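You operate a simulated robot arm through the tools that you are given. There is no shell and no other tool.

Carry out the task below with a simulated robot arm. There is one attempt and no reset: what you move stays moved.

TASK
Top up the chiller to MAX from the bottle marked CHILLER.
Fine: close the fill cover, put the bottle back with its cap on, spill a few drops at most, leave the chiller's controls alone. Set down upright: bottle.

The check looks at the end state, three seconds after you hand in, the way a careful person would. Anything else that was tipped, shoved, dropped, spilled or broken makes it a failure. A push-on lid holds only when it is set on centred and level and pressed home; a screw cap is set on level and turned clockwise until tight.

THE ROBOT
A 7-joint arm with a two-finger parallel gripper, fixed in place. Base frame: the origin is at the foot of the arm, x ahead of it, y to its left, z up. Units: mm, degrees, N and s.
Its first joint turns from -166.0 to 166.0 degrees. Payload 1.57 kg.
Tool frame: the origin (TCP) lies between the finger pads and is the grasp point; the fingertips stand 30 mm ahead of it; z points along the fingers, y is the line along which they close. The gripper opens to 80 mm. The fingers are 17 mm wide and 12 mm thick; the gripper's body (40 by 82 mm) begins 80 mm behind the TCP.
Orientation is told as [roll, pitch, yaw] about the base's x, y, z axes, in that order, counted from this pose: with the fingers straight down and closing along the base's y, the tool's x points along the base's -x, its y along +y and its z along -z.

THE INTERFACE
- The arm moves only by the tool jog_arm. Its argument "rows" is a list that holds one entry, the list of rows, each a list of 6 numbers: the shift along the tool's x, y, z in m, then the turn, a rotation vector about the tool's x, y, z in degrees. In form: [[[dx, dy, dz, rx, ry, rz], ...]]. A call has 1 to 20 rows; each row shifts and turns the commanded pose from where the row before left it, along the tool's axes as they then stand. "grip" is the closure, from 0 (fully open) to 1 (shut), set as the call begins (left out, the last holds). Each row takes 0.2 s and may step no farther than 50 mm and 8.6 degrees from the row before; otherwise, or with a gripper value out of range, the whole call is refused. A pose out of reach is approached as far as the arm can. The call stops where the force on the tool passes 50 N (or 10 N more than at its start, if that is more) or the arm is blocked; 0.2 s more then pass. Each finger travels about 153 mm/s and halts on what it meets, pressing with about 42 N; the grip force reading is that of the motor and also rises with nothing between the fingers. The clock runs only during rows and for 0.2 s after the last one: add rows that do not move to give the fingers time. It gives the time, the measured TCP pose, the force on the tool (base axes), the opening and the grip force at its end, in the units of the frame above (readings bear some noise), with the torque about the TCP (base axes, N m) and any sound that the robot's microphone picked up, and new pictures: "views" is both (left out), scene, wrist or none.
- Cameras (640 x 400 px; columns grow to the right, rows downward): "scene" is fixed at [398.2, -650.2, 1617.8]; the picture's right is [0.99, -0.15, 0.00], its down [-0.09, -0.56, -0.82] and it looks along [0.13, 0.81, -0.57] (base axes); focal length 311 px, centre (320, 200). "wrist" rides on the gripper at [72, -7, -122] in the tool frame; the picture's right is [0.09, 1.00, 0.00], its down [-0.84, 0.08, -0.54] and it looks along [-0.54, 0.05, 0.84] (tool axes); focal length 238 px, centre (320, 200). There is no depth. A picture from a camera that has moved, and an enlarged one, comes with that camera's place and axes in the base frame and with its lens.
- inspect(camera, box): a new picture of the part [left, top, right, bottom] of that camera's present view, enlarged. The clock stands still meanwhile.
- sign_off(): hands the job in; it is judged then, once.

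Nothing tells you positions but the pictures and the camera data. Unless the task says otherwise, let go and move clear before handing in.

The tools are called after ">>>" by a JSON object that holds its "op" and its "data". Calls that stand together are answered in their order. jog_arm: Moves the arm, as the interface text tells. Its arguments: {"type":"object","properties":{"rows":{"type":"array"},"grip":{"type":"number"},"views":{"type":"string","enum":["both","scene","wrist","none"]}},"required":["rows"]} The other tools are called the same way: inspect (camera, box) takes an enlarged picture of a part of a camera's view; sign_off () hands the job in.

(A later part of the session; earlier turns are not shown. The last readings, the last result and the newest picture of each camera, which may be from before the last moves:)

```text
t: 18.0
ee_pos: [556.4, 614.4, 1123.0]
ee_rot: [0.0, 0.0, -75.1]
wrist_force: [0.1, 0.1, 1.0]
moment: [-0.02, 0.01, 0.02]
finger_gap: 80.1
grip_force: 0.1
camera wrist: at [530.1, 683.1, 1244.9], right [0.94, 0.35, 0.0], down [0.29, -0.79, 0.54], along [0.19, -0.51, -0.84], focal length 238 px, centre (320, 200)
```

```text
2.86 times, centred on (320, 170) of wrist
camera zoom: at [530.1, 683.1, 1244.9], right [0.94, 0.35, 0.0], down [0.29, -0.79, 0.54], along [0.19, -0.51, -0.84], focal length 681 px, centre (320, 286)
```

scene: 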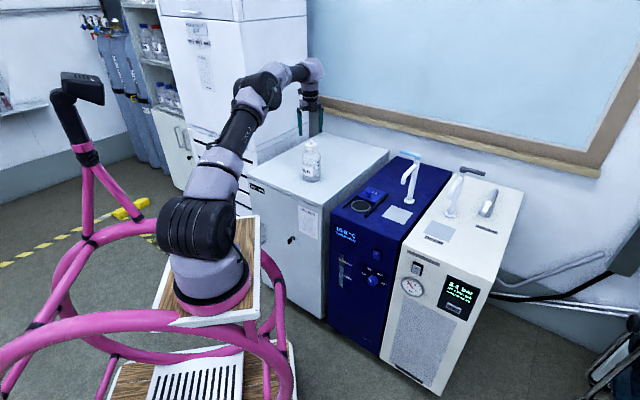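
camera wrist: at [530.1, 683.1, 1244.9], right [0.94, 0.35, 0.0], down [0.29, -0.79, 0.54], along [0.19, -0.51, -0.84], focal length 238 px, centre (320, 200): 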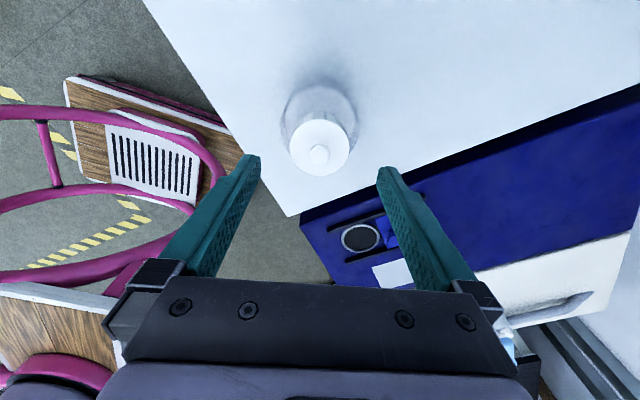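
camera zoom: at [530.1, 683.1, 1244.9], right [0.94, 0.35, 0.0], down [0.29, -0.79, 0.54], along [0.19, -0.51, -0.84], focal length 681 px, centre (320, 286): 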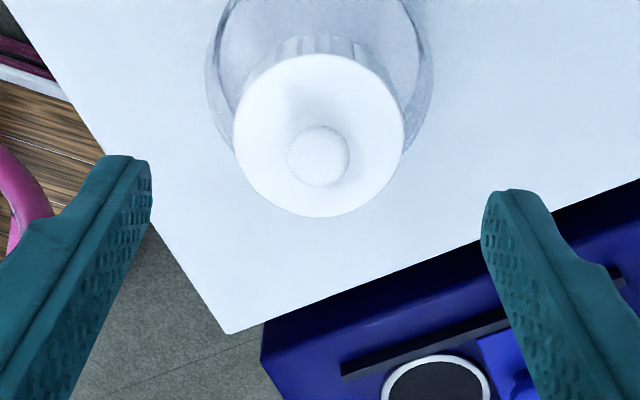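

Two views agree that the cap is at (556.5, 610.7). I'll correct the offset and go down so the fingers straddle the cap, tips just above its lower edge.

>>> {"op": "jog_arm", "data": {"rows": [[[-0.0036, -0.0009, 0, 0, 0, 0], [0, 0, 0.02, 0, 0, 0], [0, 0, 0.02, 0, 0, 0], [0, 0, 0.02, 0, 0, 0], [0, 0, 0.013, 0, 0, 0], [0, 0, 0, 0, 0, 0]]]}}

>>> {"op": "inspect", "data": {"camera": "wrist", "box": [240, 90, 400, 250]}}

>>> {"op": "inspect", "data": {"camera": "scene", "box": [290, 110, 340, 190]}}

```text
t: 19.4
ee_pos: [556.7, 611.8, 1048.0]
ee_rot: [0.0, 0.1, -74.9]
wrist_force: [0.5, -0.8, -0.5]
moment: [-0.04, 0.03, 0.01]
finger_gap: 80.0
grip_force: 0.0
camera wrist: at [529.8, 680.2, 1170.4], right [0.94, 0.35, 0.0], down [0.29, -0.79, 0.54], along [0.19, -0.51, -0.84], focal length 238 px, centre (320, 200)
```

scene: 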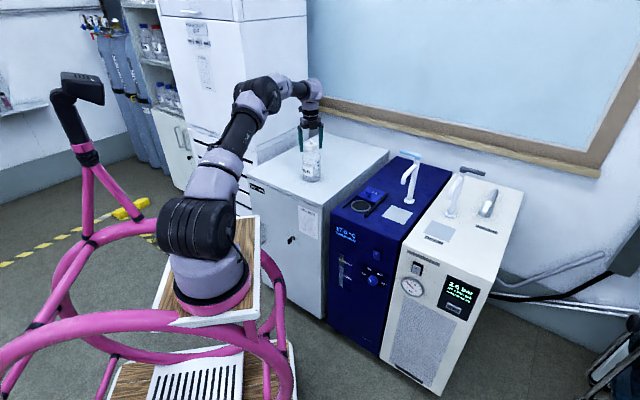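
wrist: 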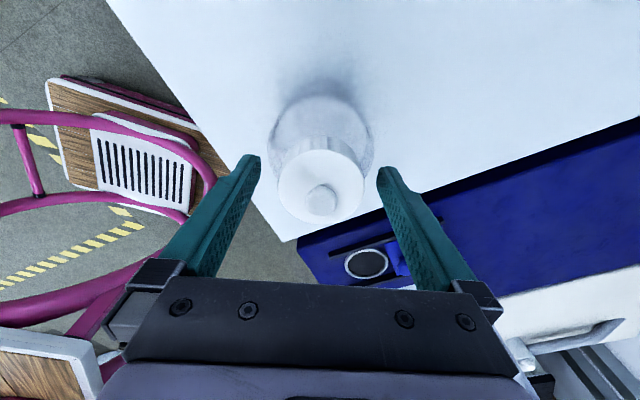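

```text
2.50 times, centred on (320, 170) of wrist
camera zoom: at [529.8, 680.2, 1170.4], right [0.94, 0.35, 0.0], down [0.29, -0.79, 0.54], along [0.19, -0.51, -0.84], focal length 596 px, centre (320, 275)
```

zoom: 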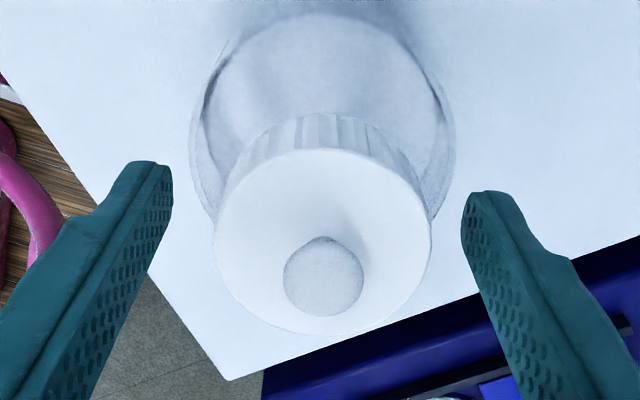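

```text
5.00 times, centred on (315, 150) of scene
camera zoom: at [398.2, -650.2, 1617.8], right [0.99, -0.15, 0.0], down [-0.09, -0.56, -0.82], along [0.13, 0.81, -0.57], focal length 1554 px, centre (345, 450)
```

zoom: 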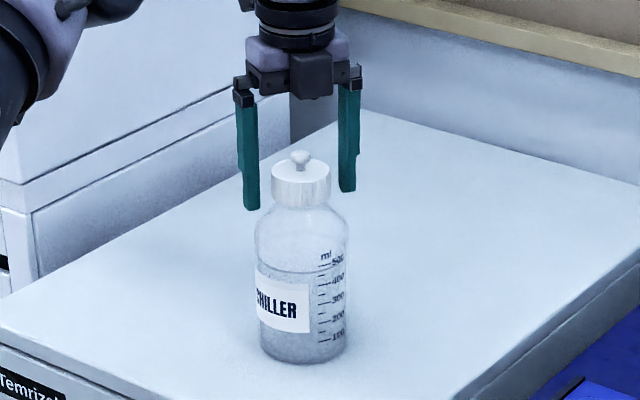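

The cap is centred between the fingers to within about 1 mm. I'll nudge it and close on the cap.

>>> {"op": "jog_arm", "data": {"rows": [[[-0.0013, 0.0003, 0, 0, 0, 0], [0, 0, 0, 0, 0, 0], [0, 0, 0, 0, 0, 0], [0, 0, 0, 0, 0, 0]]], "grip": 1.0}}

>>> {"op": "inspect", "data": {"camera": "wrist", "box": [240, 90, 400, 250]}}

>>> {"op": "inspect", "data": {"camera": "scene", "box": [290, 110, 340, 190]}}

>>> {"op": "inspect", "data": {"camera": "scene", "box": [320, 220, 480, 320]}}

```text
t: 20.4
ee_pos: [556.5, 610.7, 1049.1]
ee_rot: [0.0, -0.1, -74.8]
wrist_force: [-0.1, 0.7, -1.2]
moment: [0.01, 0.02, 0.04]
finger_gap: 50.2
grip_force: 41.9
heard: snap
camera wrist: at [530.7, 678.9, 1171.1], right [0.94, 0.35, 0.0], down [0.29, -0.79, 0.54], along [0.19, -0.51, -0.84], focal length 238 px, centre (320, 200)
```

scene: 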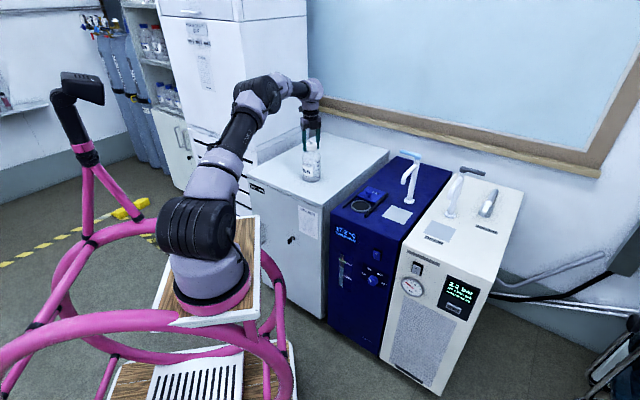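
wrist: 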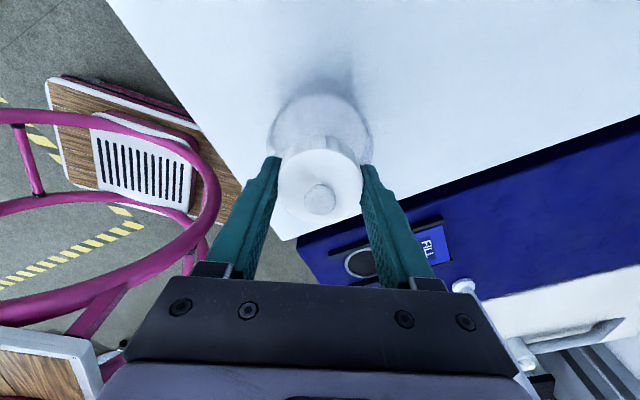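

```text
2.50 times, centred on (320, 170) of wrist
camera zoom: at [530.7, 678.9, 1171.1], right [0.94, 0.35, 0.0], down [0.29, -0.79, 0.54], along [0.19, -0.51, -0.84], focal length 596 px, centre (320, 275)
```

zoom: 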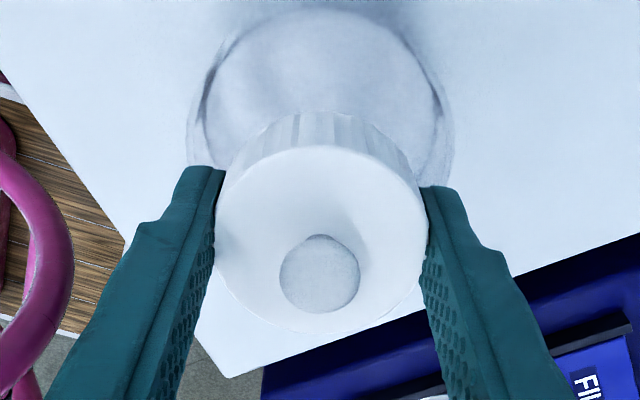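

```text
5.00 times, centred on (315, 150) of scene
camera zoom: at [398.2, -650.2, 1617.8], right [0.99, -0.15, 0.0], down [-0.09, -0.56, -0.82], along [0.13, 0.81, -0.57], focal length 1554 px, centre (345, 450)
```

zoom: 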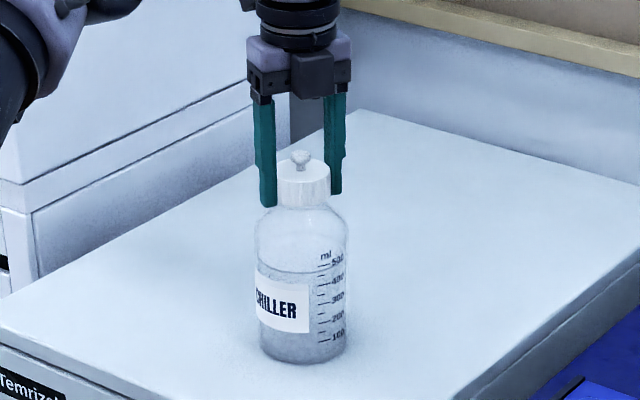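

```text
4.00 times, centred on (400, 270) of scene
camera zoom: at [398.2, -650.2, 1617.8], right [0.99, -0.15, 0.0], down [-0.09, -0.56, -0.82], along [0.13, 0.81, -0.57], focal length 1243 px, centre (0, -80)
```

zoom: 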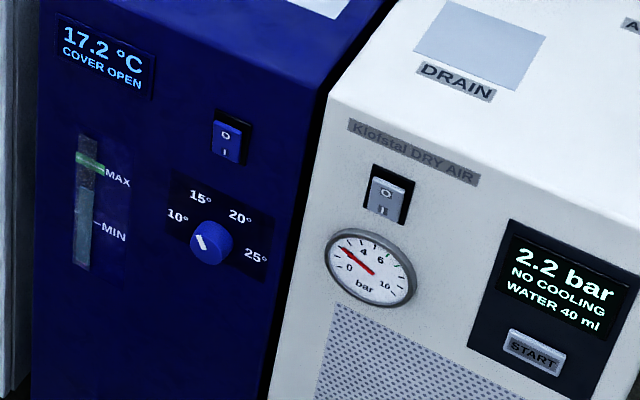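

I heard a snap as the fingers closed, and the cap is held at a 50 mm gap. The chiller now reads COVER OPEN, so I shouldn't dawdle. I'll try a small anticlockwise turn and see whether the cap turns relative to the bottle.

>>> {"op": "jog_arm", "data": {"rows": [[[0, 0, 0, 0, 0, -8], [0, 0, 0, 0, 0, -8], [0, 0, 0, 0, 0, -8], [0, 0, 0, 0, 0, -8]]]}}

>>> {"op": "inspect", "data": {"camera": "scene", "box": [290, 110, 340, 190]}}

```text
t: 21.4
ee_pos: [557.4, 610.0, 1049.8]
ee_rot: [0.0, 0.0, -42.8]
wrist_force: [-0.2, 1.8, 0.1]
moment: [0.05, 0.02, -0.02]
finger_gap: 49.9
grip_force: 41.5
camera wrist: at [498.8, 654.9, 1172.0], right [0.61, 0.79, 0.0], down [0.67, -0.51, 0.54], along [0.43, -0.33, -0.84], focal length 238 px, centre (320, 200)
```

scene: 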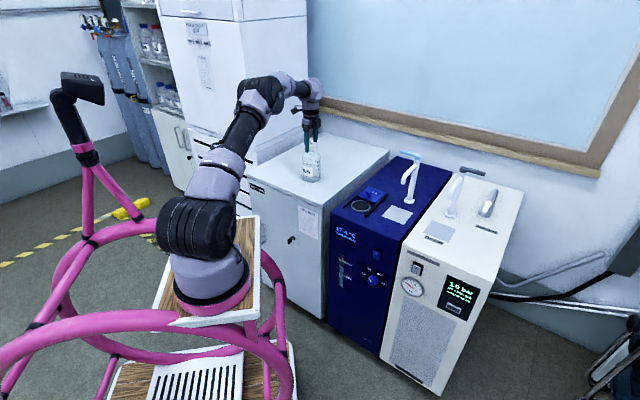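
wrist: 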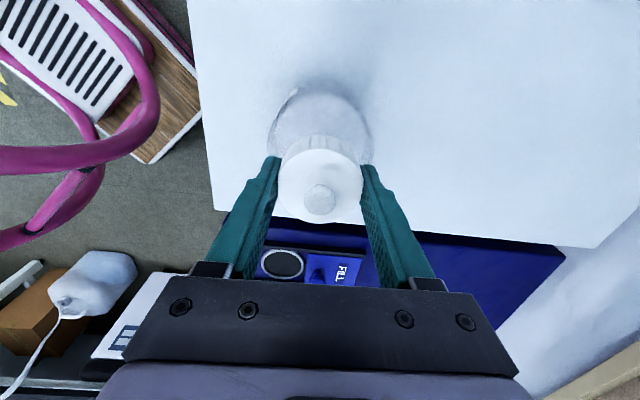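

```text
5.00 times, centred on (315, 150) of scene
camera zoom: at [398.2, -650.2, 1617.8], right [0.99, -0.15, 0.0], down [-0.09, -0.56, -0.82], along [0.13, 0.81, -0.57], focal length 1554 px, centre (345, 450)
```

zoom: 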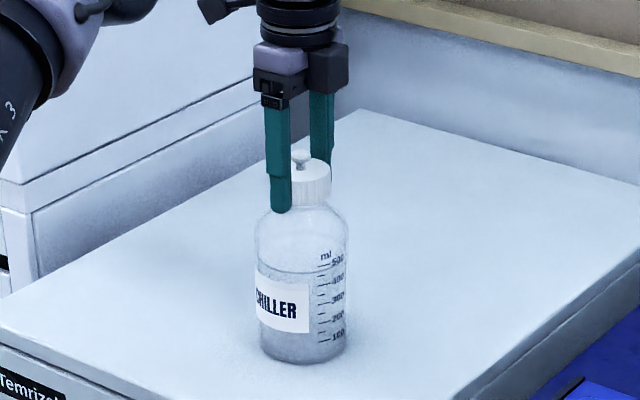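

The bottle stayed still while the cap turned, so it unscrews freely. I'll keep turning anticlockwise.

>>> {"op": "jog_arm", "data": {"rows": [[[0, 0, 0, 0, 0, -8.4], [0, 0, 0, 0, 0, -8.4], [0, 0, 0, 0, 0, -8.4], [0, 0, 0, 0, 0, -8.4], [0, 0, 0, 0, 0, -8.4], [0, 0, 0, 0, 0, -8.4], [0, 0, 0, 0, 0, -8.4], [0, 0, 0, 0, 0, -8.4], [0, 0, 0, 0, 0, -8.4], [0, 0, 0, 0, 0, -8.4], [0, 0, 0, 0, 0, -8.4], [0, 0, 0, 0, 0, -8.4], [0, 0, 0, 0, 0, -8.4], [0, 0, 0, 0, 0, -8.4], [0, 0, 0, 0, 0, -8.4]]]}}

>>> {"op": "inspect", "data": {"camera": "scene", "box": [290, 110, 340, 190]}}

>>> {"op": "inspect", "data": {"camera": "scene", "box": [320, 220, 480, 320]}}

```text
t: 24.6
ee_pos: [557.7, 609.6, 1049.5]
ee_rot: [0.0, 0.0, 83.3]
wrist_force: [-1.3, 2.5, 0.3]
moment: [0.07, 0.02, -0.03]
finger_gap: 50.0
grip_force: 42.0
camera wrist: at [554.3, 537.8, 1171.7], right [-1.0, 0.03, 0.0], down [0.02, 0.84, 0.54], along [0.01, 0.54, -0.84], focal length 238 px, centre (320, 200)
```

scene: 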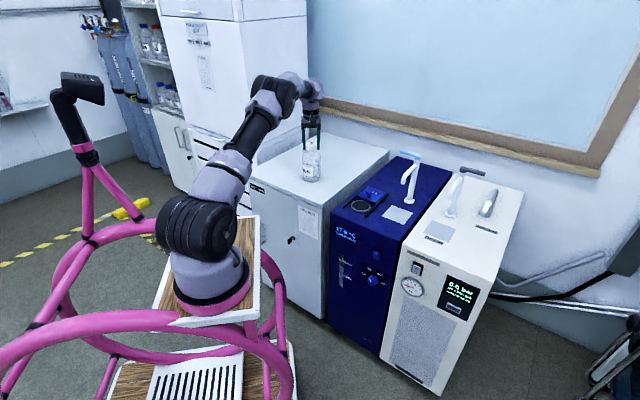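
wrist: 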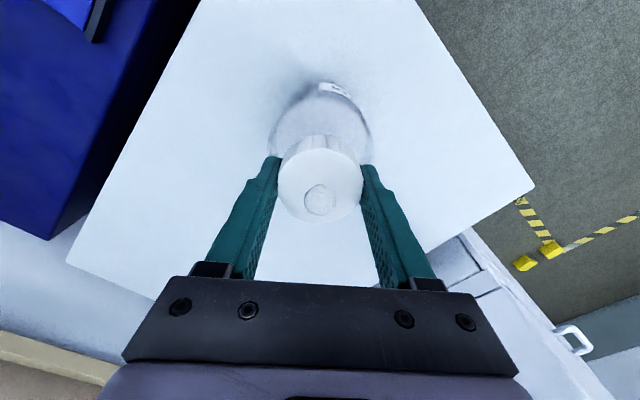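

```text
5.00 times, centred on (315, 150) of scene
camera zoom: at [398.2, -650.2, 1617.8], right [0.99, -0.15, 0.0], down [-0.09, -0.56, -0.82], along [0.13, 0.81, -0.57], focal length 1554 px, centre (345, 450)
```

zoom: 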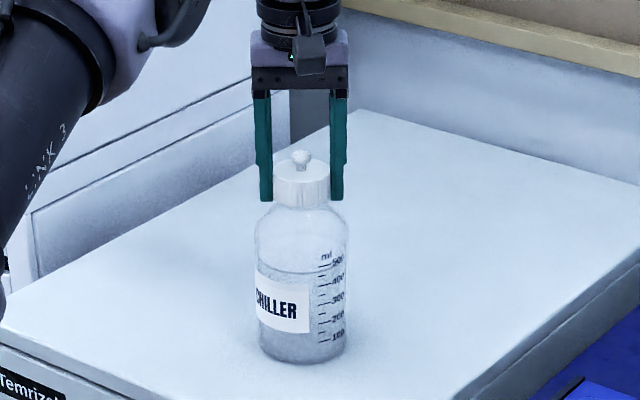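

```text
4.00 times, centred on (400, 270) of scene
camera zoom: at [398.2, -650.2, 1617.8], right [0.99, -0.15, 0.0], down [-0.09, -0.56, -0.82], along [0.13, 0.81, -0.57], focal length 1243 px, centre (0, -80)
```

zoom: 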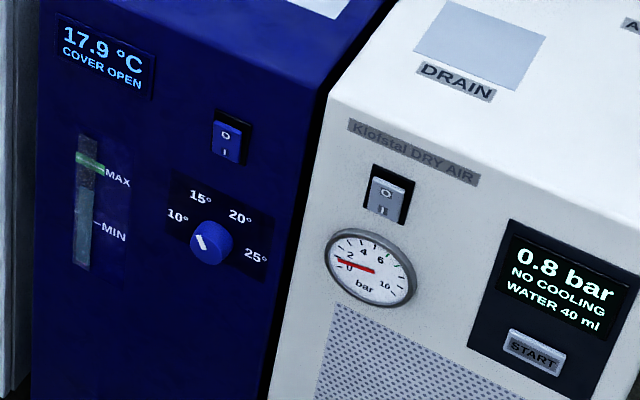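

The cap has turned 158° with almost no torque and no visible rise. I'll lift a few millimetres to see whether it comes off or carries the bottle with it.

>>> {"op": "jog_arm", "data": {"rows": [[[0, 0, -0.002, 0, 0, 0], [0, 0, -0.002, 0, 0, 0], [0, 0, -0.002, 0, 0, 0], [0, 0, 0, 0, 0, 0]]]}}

>>> {"op": "inspect", "data": {"camera": "scene", "box": [290, 110, 340, 190]}}

```text
t: 25.6
ee_pos: [557.4, 608.3, 1056.4]
ee_rot: [0.0, 0.0, 83.1]
wrist_force: [-1.4, 1.2, -1.3]
moment: [0.01, 0.01, 0.02]
finger_gap: 50.2
grip_force: 42.2
camera wrist: at [554.1, 537.4, 1178.0], right [-1.0, 0.03, 0.0], down [0.02, 0.84, 0.54], along [0.02, 0.54, -0.84], focal length 238 px, centre (320, 200)
```

scene: 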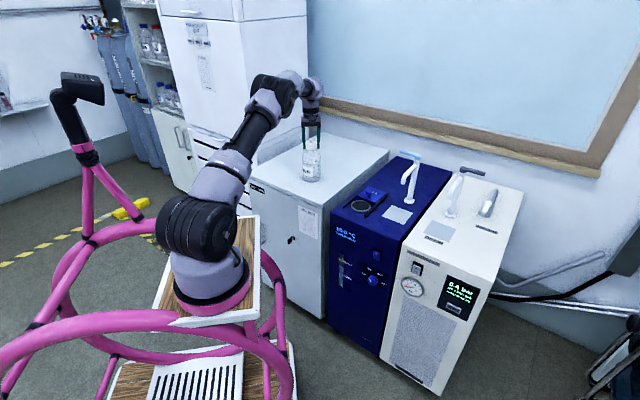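
wrist: 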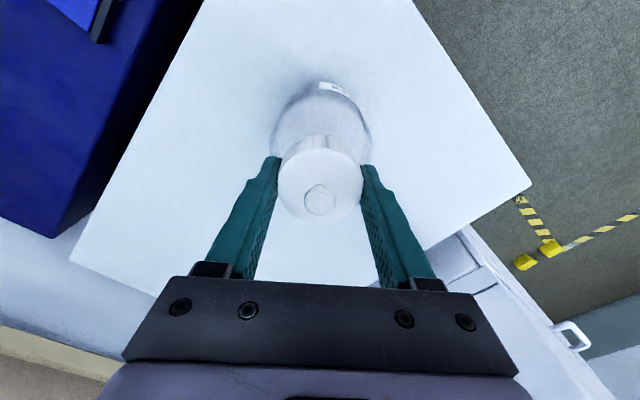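

```text
5.00 times, centred on (315, 150) of scene
camera zoom: at [398.2, -650.2, 1617.8], right [0.99, -0.15, 0.0], down [-0.09, -0.56, -0.82], along [0.13, 0.81, -0.57], focal length 1554 px, centre (345, 450)
```

zoom: 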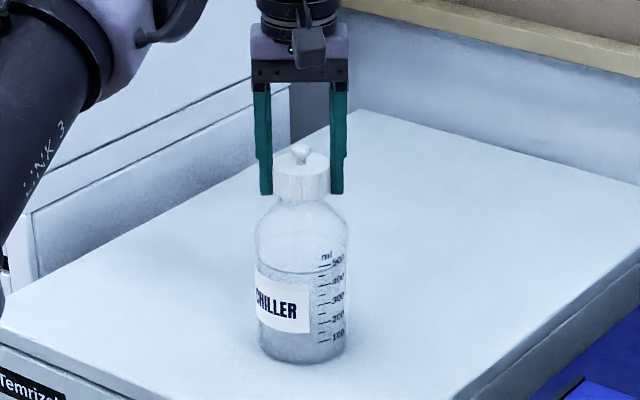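

The cap rises while the bottle stays down with almost no force, so it is free. I'll lift it clear and look at the neck.

>>> {"op": "jog_arm", "data": {"rows": [[[0, 0, -0.01, 0, 0, 0], [0, 0, -0.015, 0, 0, 0], [0, 0, -0.02, 0, 0, 0], [0, 0, -0.03, 0, 0, 0], [0, 0, 0, 0, 0, 0]]]}}

>>> {"op": "inspect", "data": {"camera": "scene", "box": [290, 110, 340, 190]}}

>>> {"op": "inspect", "data": {"camera": "scene", "box": [300, 125, 325, 165]}}

```text
t: 26.8
ee_pos: [557.8, 610.1, 1131.0]
ee_rot: [0.0, 0.1, 83.1]
wrist_force: [0.4, 0.1, -0.3]
moment: [0.0, 0.0, -0.02]
finger_gap: 50.3
grip_force: 41.7
camera wrist: at [553.9, 538.2, 1252.4], right [-1.0, 0.03, 0.0], down [0.02, 0.84, 0.54], along [0.02, 0.54, -0.84], focal length 238 px, centre (320, 200)
```

scene: 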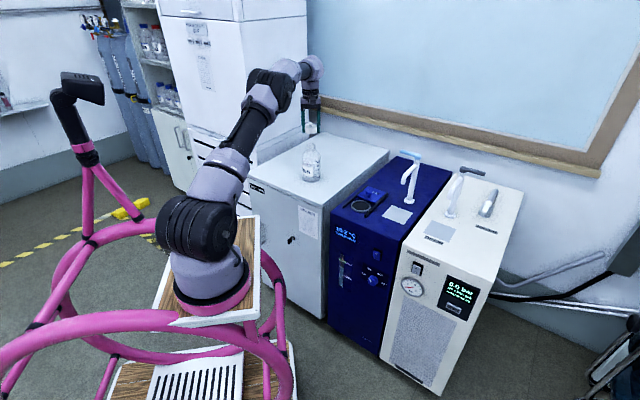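
wrist: 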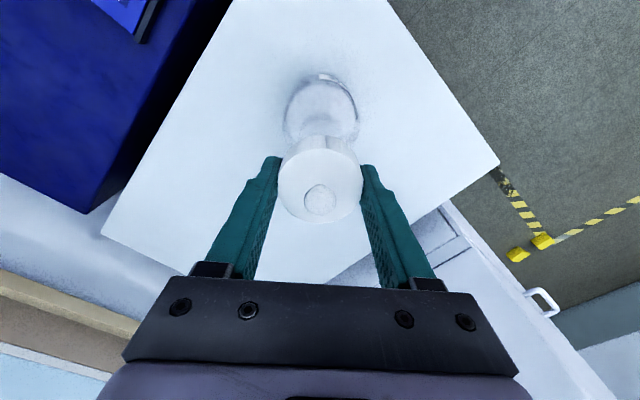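

```text
5.00 times, centred on (315, 150) of scene
camera zoom: at [398.2, -650.2, 1617.8], right [0.99, -0.15, 0.0], down [-0.09, -0.56, -0.82], along [0.13, 0.81, -0.57], focal length 1554 px, centre (345, 450)
```

zoom: 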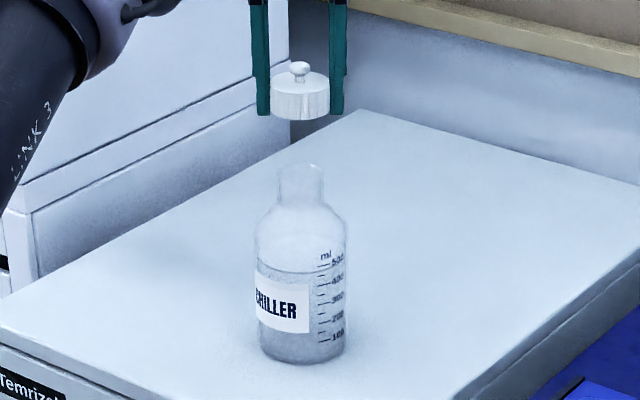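

```text
10.00 times, centred on (312, 145) of scene
camera zoom: at [398.2, -650.2, 1617.8], right [0.99, -0.15, 0.0], down [-0.09, -0.56, -0.82], along [0.13, 0.81, -0.57], focal length 3108 px, centre (395, 750)
```

zoom: 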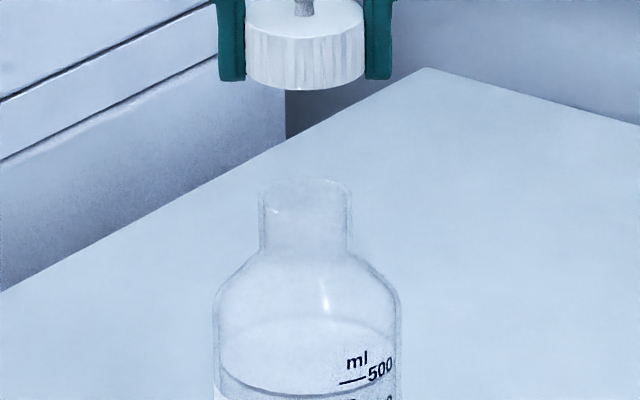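

The neck is smooth, about 42 mm across and 34 mm tall, so this is a push-on cap. I'll set it down on the cabinet about 150 mm left of the bottle, moving sideways first and then down to just above the top, which I put at z ≈ 873.

>>> {"op": "jog_arm", "data": {"rows": [[[-0.0233, 0.0297, 0, 0, 0, 0], [-0.0233, 0.0297, 0, 0, 0, 0], [-0.0233, 0.0297, 0, 0, 0, 0], [-0.0233, 0.0297, 0, 0, 0, 0], [0, 0, 0.04, 0, 0, 0], [0, 0, 0.04, 0, 0, 0], [0, 0, 0.04, 0, 0, 0], [0, 0, 0.04, 0, 0, 0], [0, 0, 0.04, 0, 0, 0], [0, 0, 0, 0, 0, 0]]]}}

>>> {"op": "inspect", "data": {"camera": "scene", "box": [265, 130, 345, 190]}}

```text
t: 29.0
ee_pos: [418.8, 684.1, 928.1]
ee_rot: [0.0, 0.0, 82.9]
wrist_force: [0.0, 0.5, -0.3]
moment: [0.0, -0.01, -0.01]
finger_gap: 49.9
grip_force: 42.0
out of reach, approached as far as the arm can: row 2, 3, 4
camera wrist: at [415.7, 613.4, 1050.8], right [-1.0, 0.03, 0.0], down [0.02, 0.84, 0.54], along [0.02, 0.54, -0.84], focal length 238 px, centre (320, 200)
```

scene: 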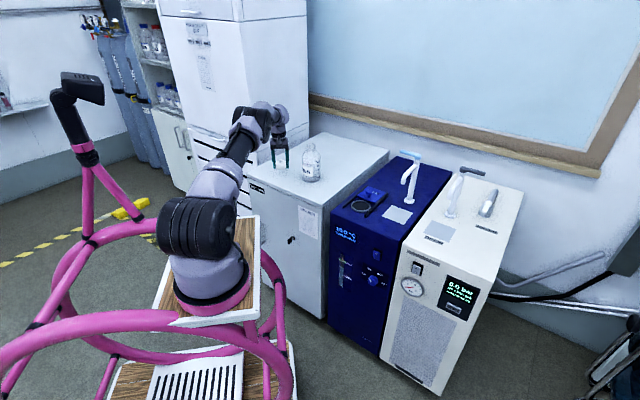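
wrist: 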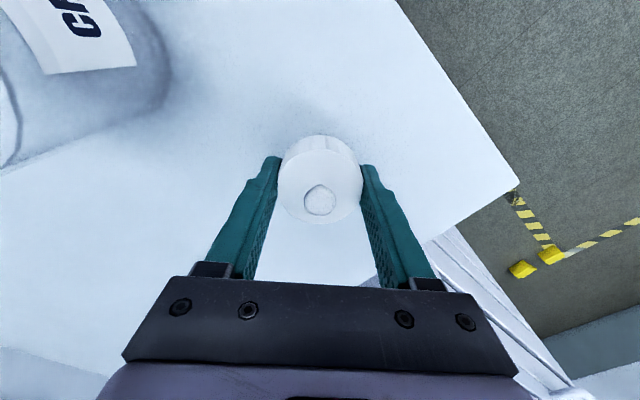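

```text
6.67 times, centred on (305, 160) of scene
camera zoom: at [398.2, -650.2, 1617.8], right [0.99, -0.15, 0.0], down [-0.09, -0.56, -0.82], along [0.13, 0.81, -0.57], focal length 2072 px, centre (420, 467)
```

zoom: 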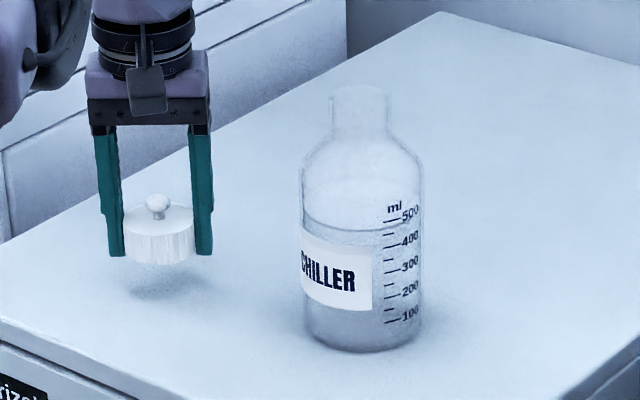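

That corner is at the limit of reach, but this spot (419, 684) is clear of the bottle and well onto the cabinet, so it will do. I'll lower gently until the cap touches.

>>> {"op": "jog_arm", "data": {"rows": [[[0, 0, 0.006, 0, 0, 0], [0, 0, 0.005, 0, 0, 0], [0, 0, 0.002, 0, 0, 0]]], "views": "none"}}

>>> {"op": "inspect", "data": {"camera": "scene", "box": [265, 150, 305, 180]}}

```text
t: 29.8
ee_pos: [418.6, 682.5, 917.0]
ee_rot: [-0.1, 0.0, 82.9]
wrist_force: [0.5, 0.4, 0.2]
moment: [0.01, 0.0, -0.05]
finger_gap: 50.1
grip_force: 41.8
```

```text
13.33 times, centred on (285, 165) of scene
camera zoom: at [398.2, -650.2, 1617.8], right [0.99, -0.15, 0.0], down [-0.09, -0.56, -0.82], along [0.13, 0.81, -0.57], focal length 4144 px, centre (787, 667)
```

zoom: 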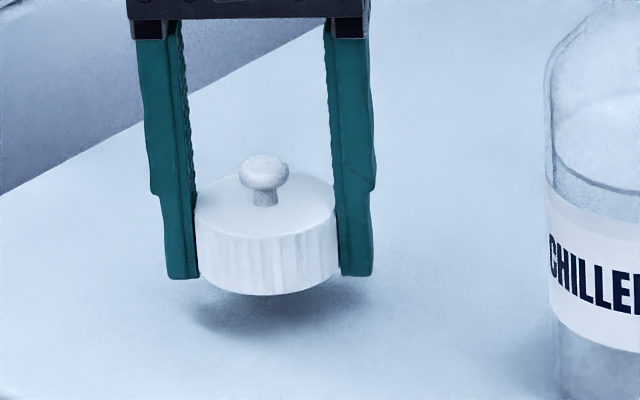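

>>> {"op": "jog_arm", "data": {"rows": [[[0, 0, 0.004, 0, 0, 0], [0, 0, 0.003, 0, 0, 0], [0, 0, 0.002, 0, 0, 0]]], "views": "none"}}

>>> {"op": "inspect", "data": {"camera": "scene", "box": [265, 150, 305, 180]}}

```text
t: 30.6
ee_pos: [417.1, 685.1, 906.7]
ee_rot: [0.0, 0.0, 83.0]
wrist_force: [0.3, 1.2, -0.4]
moment: [0.0, 0.0, 0.01]
finger_gap: 50.2
grip_force: 42.3
```

```text
13.33 times, centred on (285, 165) of scene
camera zoom: at [398.2, -650.2, 1617.8], right [0.99, -0.15, 0.0], down [-0.09, -0.56, -0.82], along [0.13, 0.81, -0.57], focal length 4144 px, centre (787, 667)
```

zoom: 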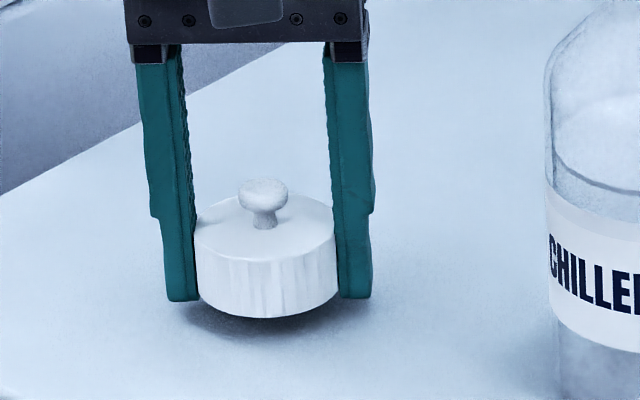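

>>> {"op": "jog_arm", "data": {"rows": [[[0, 0, 0.0015, 0, 0, 0], [0, 0, 0.0015, 0, 0, 0], [0, 0, 0, 0, 0, 0]]], "views": "none"}}

>>> {"op": "inspect", "data": {"camera": "scene", "box": [265, 150, 305, 180]}}

```text
t: 31.4
ee_pos: [416.5, 684.2, 903.4]
ee_rot: [0.0, 0.0, 82.9]
wrist_force: [0.7, 0.1, -0.2]
moment: [0.02, -0.05, -0.02]
finger_gap: 50.2
grip_force: 41.5
```

```text
13.33 times, centred on (285, 165) of scene
camera zoom: at [398.2, -650.2, 1617.8], right [0.99, -0.15, 0.0], down [-0.09, -0.56, -0.82], along [0.13, 0.81, -0.57], focal length 4144 px, centre (787, 667)
```

zoom: 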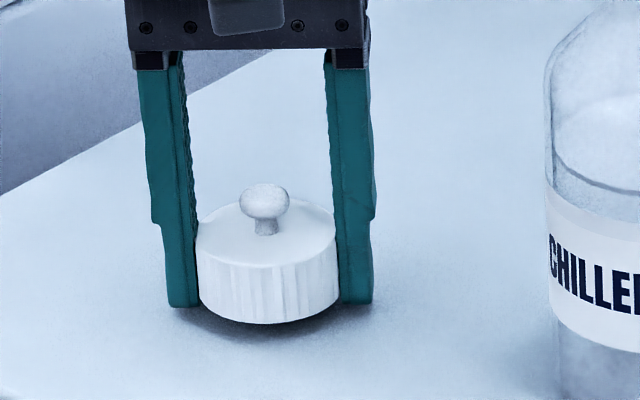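

>>> {"op": "jog_arm", "data": {"rows": [[[0, 0, 0.001, 0, 0, 0], [0, 0, 0.001, 0, 0, 0], [0, 0, 0, 0, 0, 0]]], "views": "none"}}

>>> {"op": "inspect", "data": {"camera": "scene", "box": [265, 150, 305, 180]}}

```text
t: 32.2
ee_pos: [417.1, 685.0, 901.2]
ee_rot: [0.0, 0.0, 82.9]
wrist_force: [1.1, 0.5, -0.5]
moment: [-0.02, 0.03, 0.02]
finger_gap: 50.2
grip_force: 42.2
```

```text
13.33 times, centred on (285, 165) of scene
camera zoom: at [398.2, -650.2, 1617.8], right [0.99, -0.15, 0.0], down [-0.09, -0.56, -0.82], along [0.13, 0.81, -0.57], focal length 4144 px, centre (787, 667)
```

zoom: 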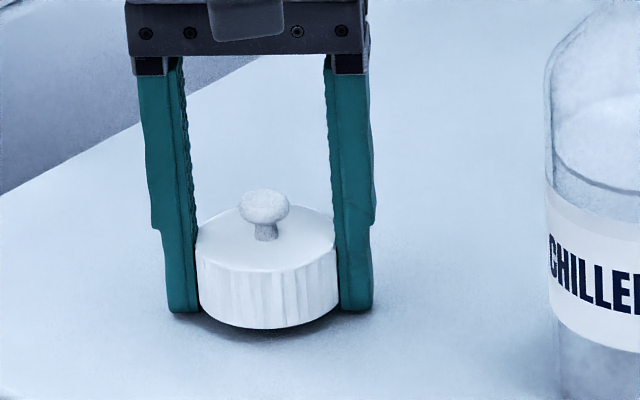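

>>> {"op": "jog_arm", "data": {"rows": [[[0, 0, 0.001, 0, 0, 0], [0, 0, 0.001, 0, 0, 0], [0, 0, 0.001, 0, 0, 0]]], "views": "none"}}

>>> {"op": "inspect", "data": {"camera": "scene", "box": [265, 150, 305, 180]}}

```text
t: 33.0
ee_pos: [417.8, 685.6, 900.8]
ee_rot: [0.0, -0.1, 83.0]
wrist_force: [-0.9, -4.0, 11.9]
moment: [-0.23, -0.02, -0.04]
finger_gap: 50.1
grip_force: 42.4
```

```text
13.33 times, centred on (285, 165) of scene
camera zoom: at [398.2, -650.2, 1617.8], right [0.99, -0.15, 0.0], down [-0.09, -0.56, -0.82], along [0.13, 0.81, -0.57], focal length 4144 px, centre (787, 667)
```

zoom: 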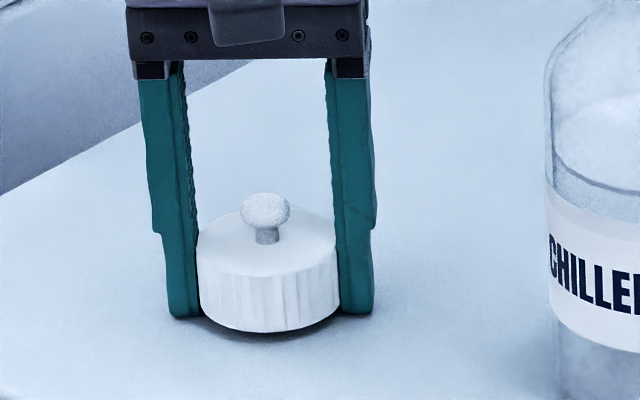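

Contact is felt, which puts the cabinet top at z ≈ 871. I'll release the cap and rise clear.

>>> {"op": "jog_arm", "data": {"rows": [[[0, 0, -0.001, 0, 0, 0], [0, 0, 0, 0, 0, 0], [0, 0, -0.02, 0, 0, 0], [0, 0, -0.04, 0, 0, 0], [0, 0, -0.045, 0, 0, 0], [0, 0, -0.045, 0, 0, 0]]], "grip": 0.15}}

>>> {"op": "inspect", "data": {"camera": "scene", "box": [265, 130, 345, 190]}}

>>> {"op": "inspect", "data": {"camera": "scene", "box": [320, 220, 480, 320]}}

```text
t: 34.4
ee_pos: [416.1, 682.8, 1049.3]
ee_rot: [0.1, 0.0, 83.0]
wrist_force: [0.3, 0.6, -0.2]
moment: [-0.03, 0.01, -0.02]
finger_gap: 68.0
grip_force: 0.0
camera wrist: at [412.4, 611.2, 1172.0], right [-1.0, 0.03, 0.0], down [0.03, 0.84, 0.54], along [0.02, 0.54, -0.84], focal length 238 px, centre (320, 200)
```

scene: 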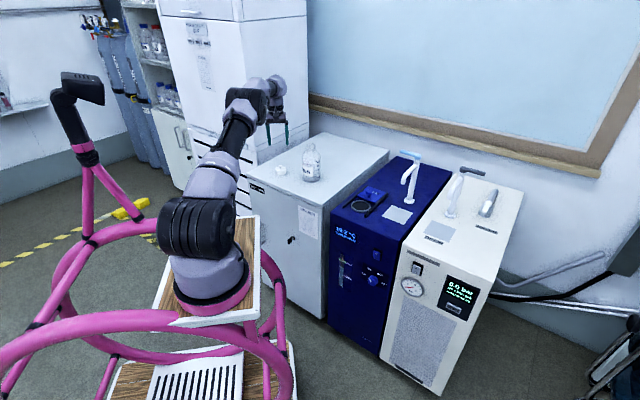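
wrist: 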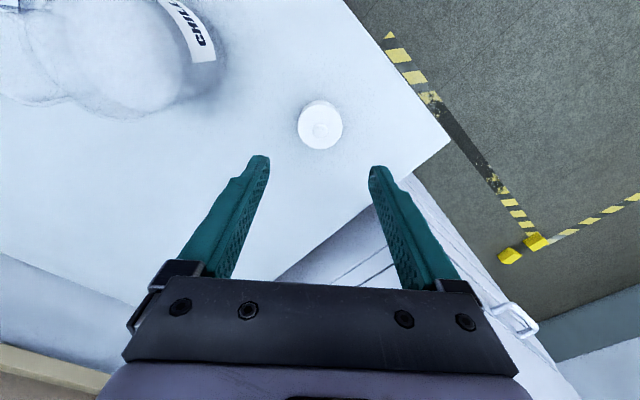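

```text
6.67 times, centred on (305, 160) of scene
camera zoom: at [398.2, -650.2, 1617.8], right [0.99, -0.15, 0.0], down [-0.09, -0.56, -0.82], along [0.13, 0.81, -0.57], focal length 2072 px, centre (420, 467)
```

zoom: 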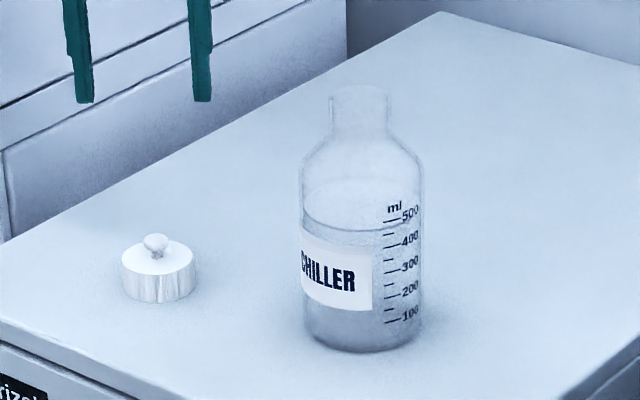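

```text
4.00 times, centred on (400, 270) of scene
camera zoom: at [398.2, -650.2, 1617.8], right [0.99, -0.15, 0.0], down [-0.09, -0.56, -0.82], along [0.13, 0.81, -0.57], focal length 1243 px, centre (0, -80)
```

zoom: 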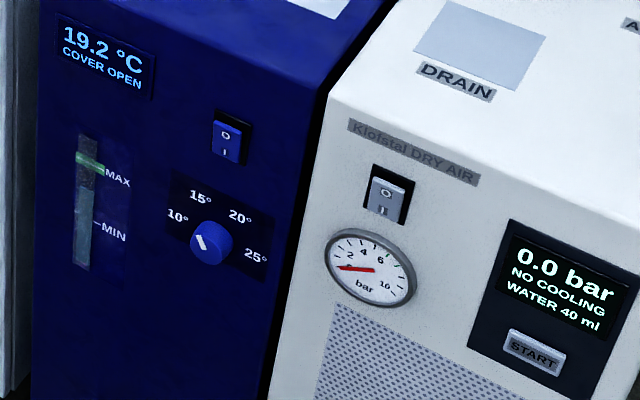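

The cap is down safely and upright. The cover interlock has stopped the chiller and the dryer beside it, so I'll keep moving. Next I'll back away from the cabinet edge at height, turn to face the bottle, and start tipping the tool toward horizontal for a neck grasp.

>>> {"op": "jog_arm", "data": {"rows": [[[0.0314, -0.0136, -0.018, 0, 0, 0], [0.0314, -0.0136, -0.018, 0, 0, 0], [0.0314, -0.0136, -0.018, 0, 0, 0], [0.0314, -0.0136, -0.018, 0, 0, 0], [0.0314, -0.0136, -0.018, 0, 0, 0], [0, 0, 0, 0, 0, 7.6], [0, 0, 0, 0, 0, 7.6], [0, 0, 0, 0, 0, 7.6], [0, 0, 0, 0, 0, 7.6], [0, 0, 0, 0, 0, 7.6], [0, 0, 0, 0, -8.2, 0], [0, 0, 0, 0, -8.2, 0], [0, 0, 0, 0, -8.2, 0], [0, 0, 0, 0, -8.2, 0], [0, 0, 0, 0, -8.2, 0]]], "grip": 0}}

```text
t: 37.6
ee_pos: [467.6, 520.9, 1139.3]
ee_rot: [0.1, -40.8, 45.1]
wrist_force: [0.9, -0.4, -0.2]
moment: [0.02, 0.08, 0.07]
finger_gap: 80.4
grip_force: 0.0
camera wrist: at [376.7, 421.2, 1184.8], right [-0.75, 0.65, -0.06], down [0.14, 0.25, 0.96], along [0.64, 0.71, -0.28], focal length 238 px, centre (320, 200)
```

scene: 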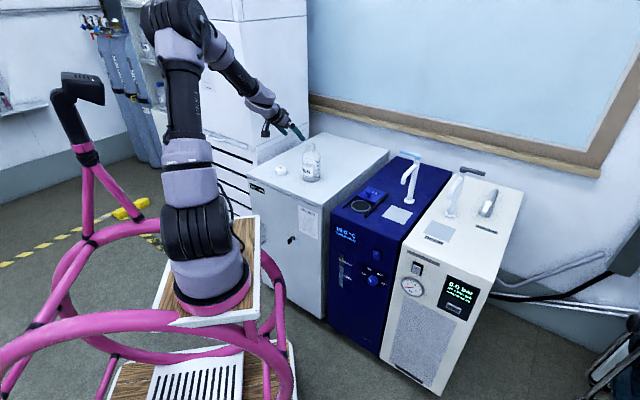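
wrist: 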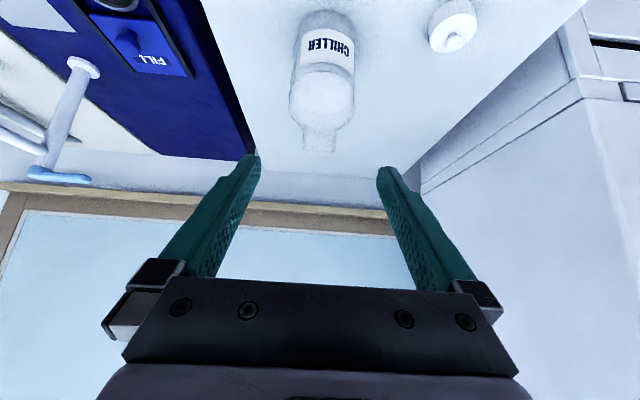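

The wrist is tipping up nicely with the camera underneath. I'll continue until the tool is almost horizontal.

>>> {"op": "jog_arm", "data": {"rows": [[[0, 0, 0, 0, -8.6, 0], [0, 0, 0, 0, -8.6, 0], [0, 0, 0, 0, -8.6, 0], [0, 0, 0, 0, -8.6, 0], [0, 0, 0, 0, -8.6, 0], [0, 0, 0, 0, 0, 0]]]}}

```text
t: 39.2
ee_pos: [519.3, 496.8, 1136.8]
ee_rot: [-5.2, -84.1, 45.2]
wrist_force: [-1.2, 0.9, 0.4]
moment: [-0.03, 0.03, -0.12]
finger_gap: 80.1
grip_force: 0.1
stopped in row 6: the arm was blocked; the commanded pose is now the measured one
camera wrist: at [424.5, 409.7, 1079.0], right [-0.65, 0.76, -0.1], down [-0.4, -0.23, 0.89], along [0.65, 0.61, 0.45], focal length 238 px, centre (320, 200)
```

scene: 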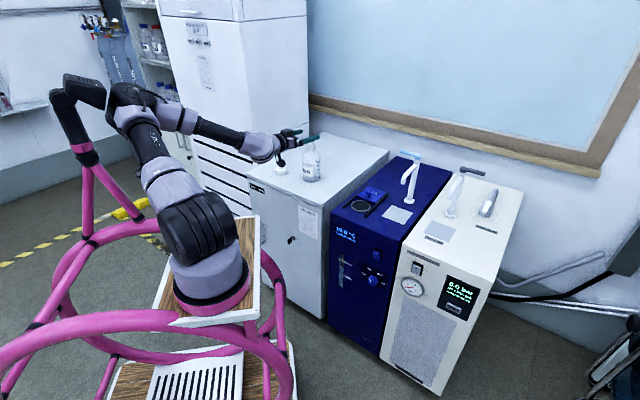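
wrist: 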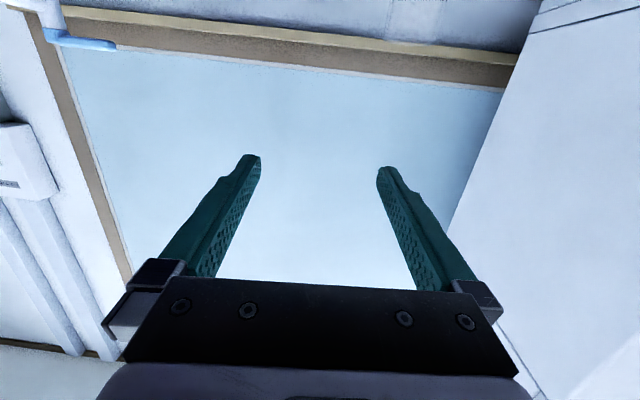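

The arm reports being blocked and the pose drifted about 57 mm. The elbow swung left toward the black head on the pink post, so I'll look at that before moving again.

>>> {"op": "inspect", "data": {"camera": "scene", "box": [40, 60, 200, 200]}}

>>> {"op": "inspect", "data": {"camera": "scene", "box": [90, 70, 340, 230]}}

```text
2.86 times, centred on (120, 130) of scene
camera zoom: at [398.2, -650.2, 1617.8], right [0.99, -0.15, 0.0], down [-0.09, -0.56, -0.82], along [0.13, 0.81, -0.57], focal length 888 px, centre (891, 400)
```

zoom: 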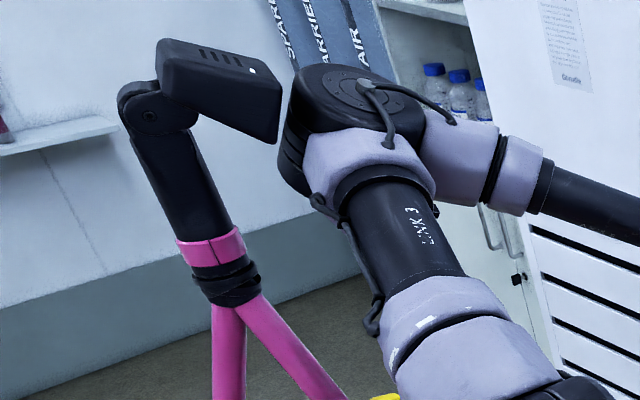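

```text
2.50 times, centred on (215, 150) of scene
camera zoom: at [398.2, -650.2, 1617.8], right [0.99, -0.15, 0.0], down [-0.09, -0.56, -0.82], along [0.13, 0.81, -0.57], focal length 777 px, centre (582, 325)
```

zoom: 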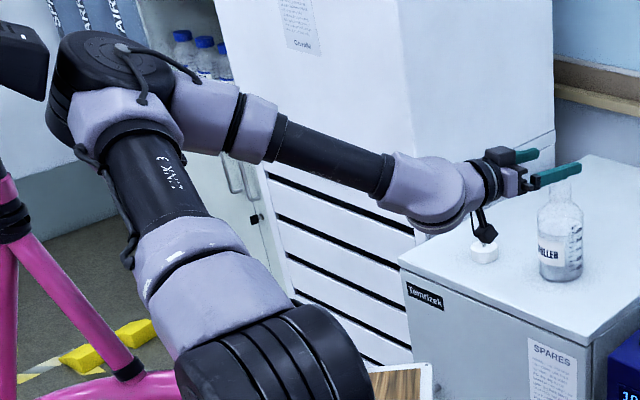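

The elbow touched or nearly touched the sensor head on the post. I'll reverse the tilt to back the elbow off and then check that the post is undisturbed.

>>> {"op": "jog_arm", "data": {"rows": [[[0, 0, 0, 0, 4, 0], [0, 0, 0, 0, 8, 0], [0, 0, 0, 0, 8, 0], [0, 0, 0, 0, 8, 0], [0, 0, 0, 0, 8, 0], [0, 0, 0, 0, 0, 0]]]}}

>>> {"op": "inspect", "data": {"camera": "scene", "box": [40, 60, 200, 200]}}

```text
t: 40.6
ee_pos: [522.8, 495.4, 1139.6]
ee_rot: [-0.8, -48.2, 40.3]
wrist_force: [-0.1, -0.1, -0.6]
moment: [-0.03, 0.01, 0.0]
finger_gap: 80.0
grip_force: 0.1
camera wrist: at [419.0, 402.8, 1166.7], right [-0.68, 0.72, -0.08], down [0.06, 0.17, 0.98], along [0.73, 0.67, -0.16], focal length 238 px, centre (320, 200)
```

scene: 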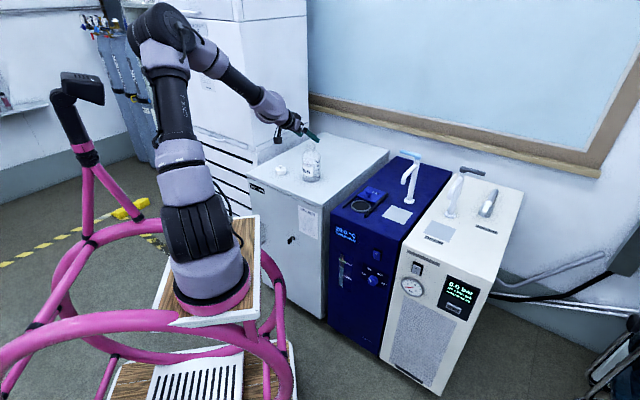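
wrist: 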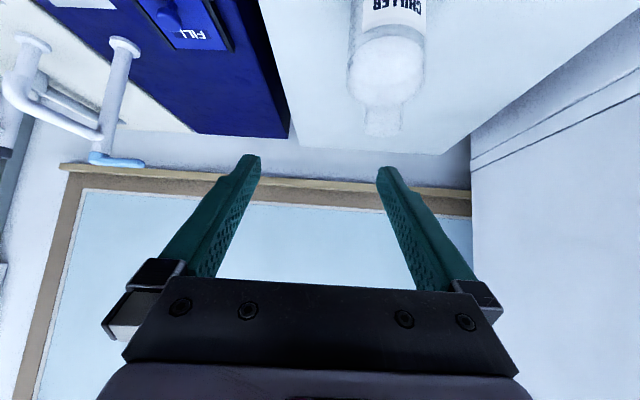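

```text
2.86 times, centred on (120, 130) of scene
camera zoom: at [398.2, -650.2, 1617.8], right [0.99, -0.15, 0.0], down [-0.09, -0.56, -0.82], along [0.13, 0.81, -0.57], focal length 888 px, centre (891, 400)
```

zoom: 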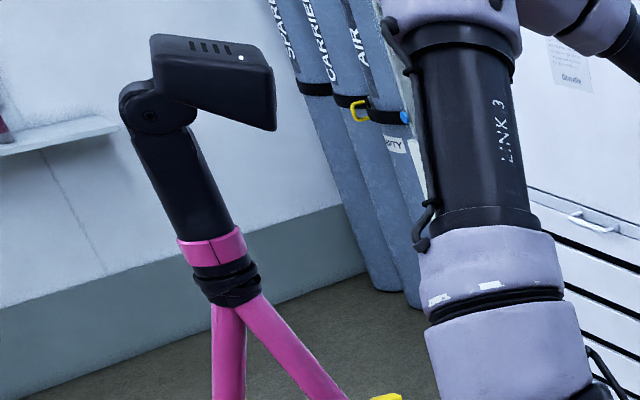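

The post head sprang back to where it was. I'll use a better posture this time: go directly above the bottle, farther out so the elbow stays forward, then tip to horizontal in small steps while watching the elbow.

>>> {"op": "jog_arm", "data": {"rows": [[[-0.0202, 0.0222, 0.0268, 0, 0, 0], [-0.0202, 0.0222, 0.0268, 0, 0, 0], [-0.0202, 0.0222, 0.0268, 0, 0, 0], [0, 0, 0, -4.4, -0.1, -4.0], [0, 0, 0, 0, -8, 0], [0, 0, 0, 0, -8, 0], [0, 0, 0, 0, 0, 0]]]}}

```text
t: 42.2
ee_pos: [557.1, 609.9, 1129.2]
ee_rot: [-1.2, -64.3, 46.8]
wrist_force: [0.0, 0.1, -0.1]
moment: [0.01, 0.0, -0.02]
finger_gap: 80.1
grip_force: 0.0
camera wrist: at [463.2, 505.5, 1117.7], right [-0.74, 0.67, -0.09], down [-0.15, -0.03, 0.99], along [0.66, 0.75, 0.12], focal length 238 px, centre (320, 200)
```

scene: 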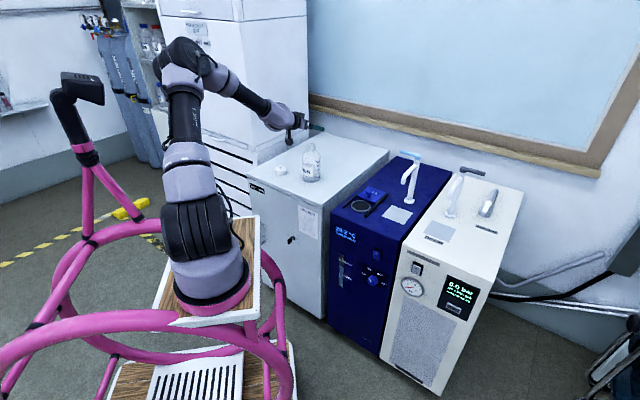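
wrist: 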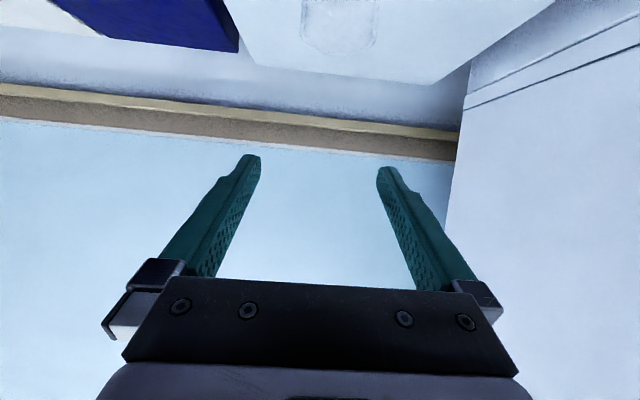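

The elbow has good clearance from the post here. I'll tip another 8° to about 18° below horizontal, which is enough for the neck grasp, and check the view.

>>> {"op": "jog_arm", "data": {"rows": [[[0, 0, 0, 0, -8, 0], [0, 0, 0, 0, 0, 0]]]}}

>>> {"op": "inspect", "data": {"camera": "scene", "box": [270, 110, 350, 190]}}

```text
t: 42.8
ee_pos: [558.6, 611.2, 1129.2]
ee_rot: [-1.8, -72.2, 47.4]
wrist_force: [0.0, 0.2, 0.4]
moment: [0.02, 0.02, -0.02]
finger_gap: 79.8
grip_force: 0.0
camera wrist: at [465.7, 507.6, 1097.8], right [-0.73, 0.67, -0.1], down [-0.24, -0.13, 0.96], along [0.64, 0.73, 0.26], focal length 238 px, centre (320, 200)
```

scene: 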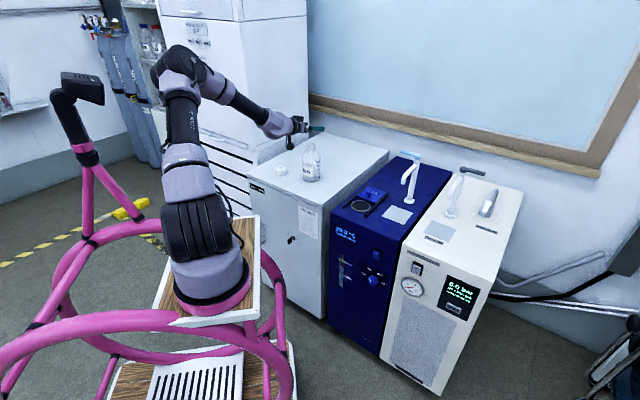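
wrist: 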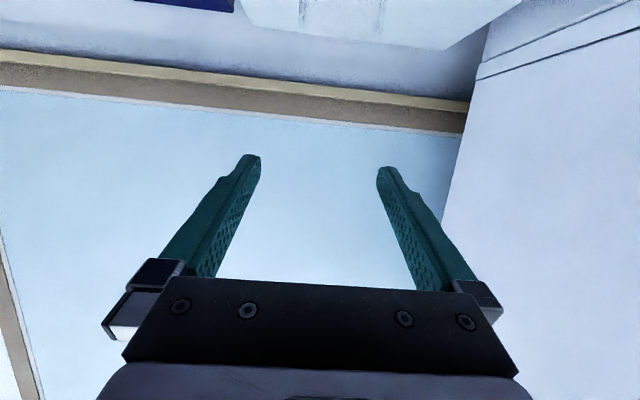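

```text
5.00 times, centred on (310, 150) of scene
camera zoom: at [398.2, -650.2, 1617.8], right [0.99, -0.15, 0.0], down [-0.09, -0.56, -0.82], along [0.13, 0.81, -0.57], focal length 1554 px, centre (370, 450)
```

zoom: 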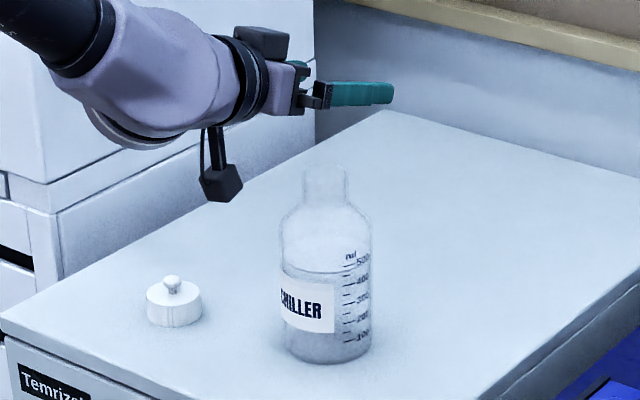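

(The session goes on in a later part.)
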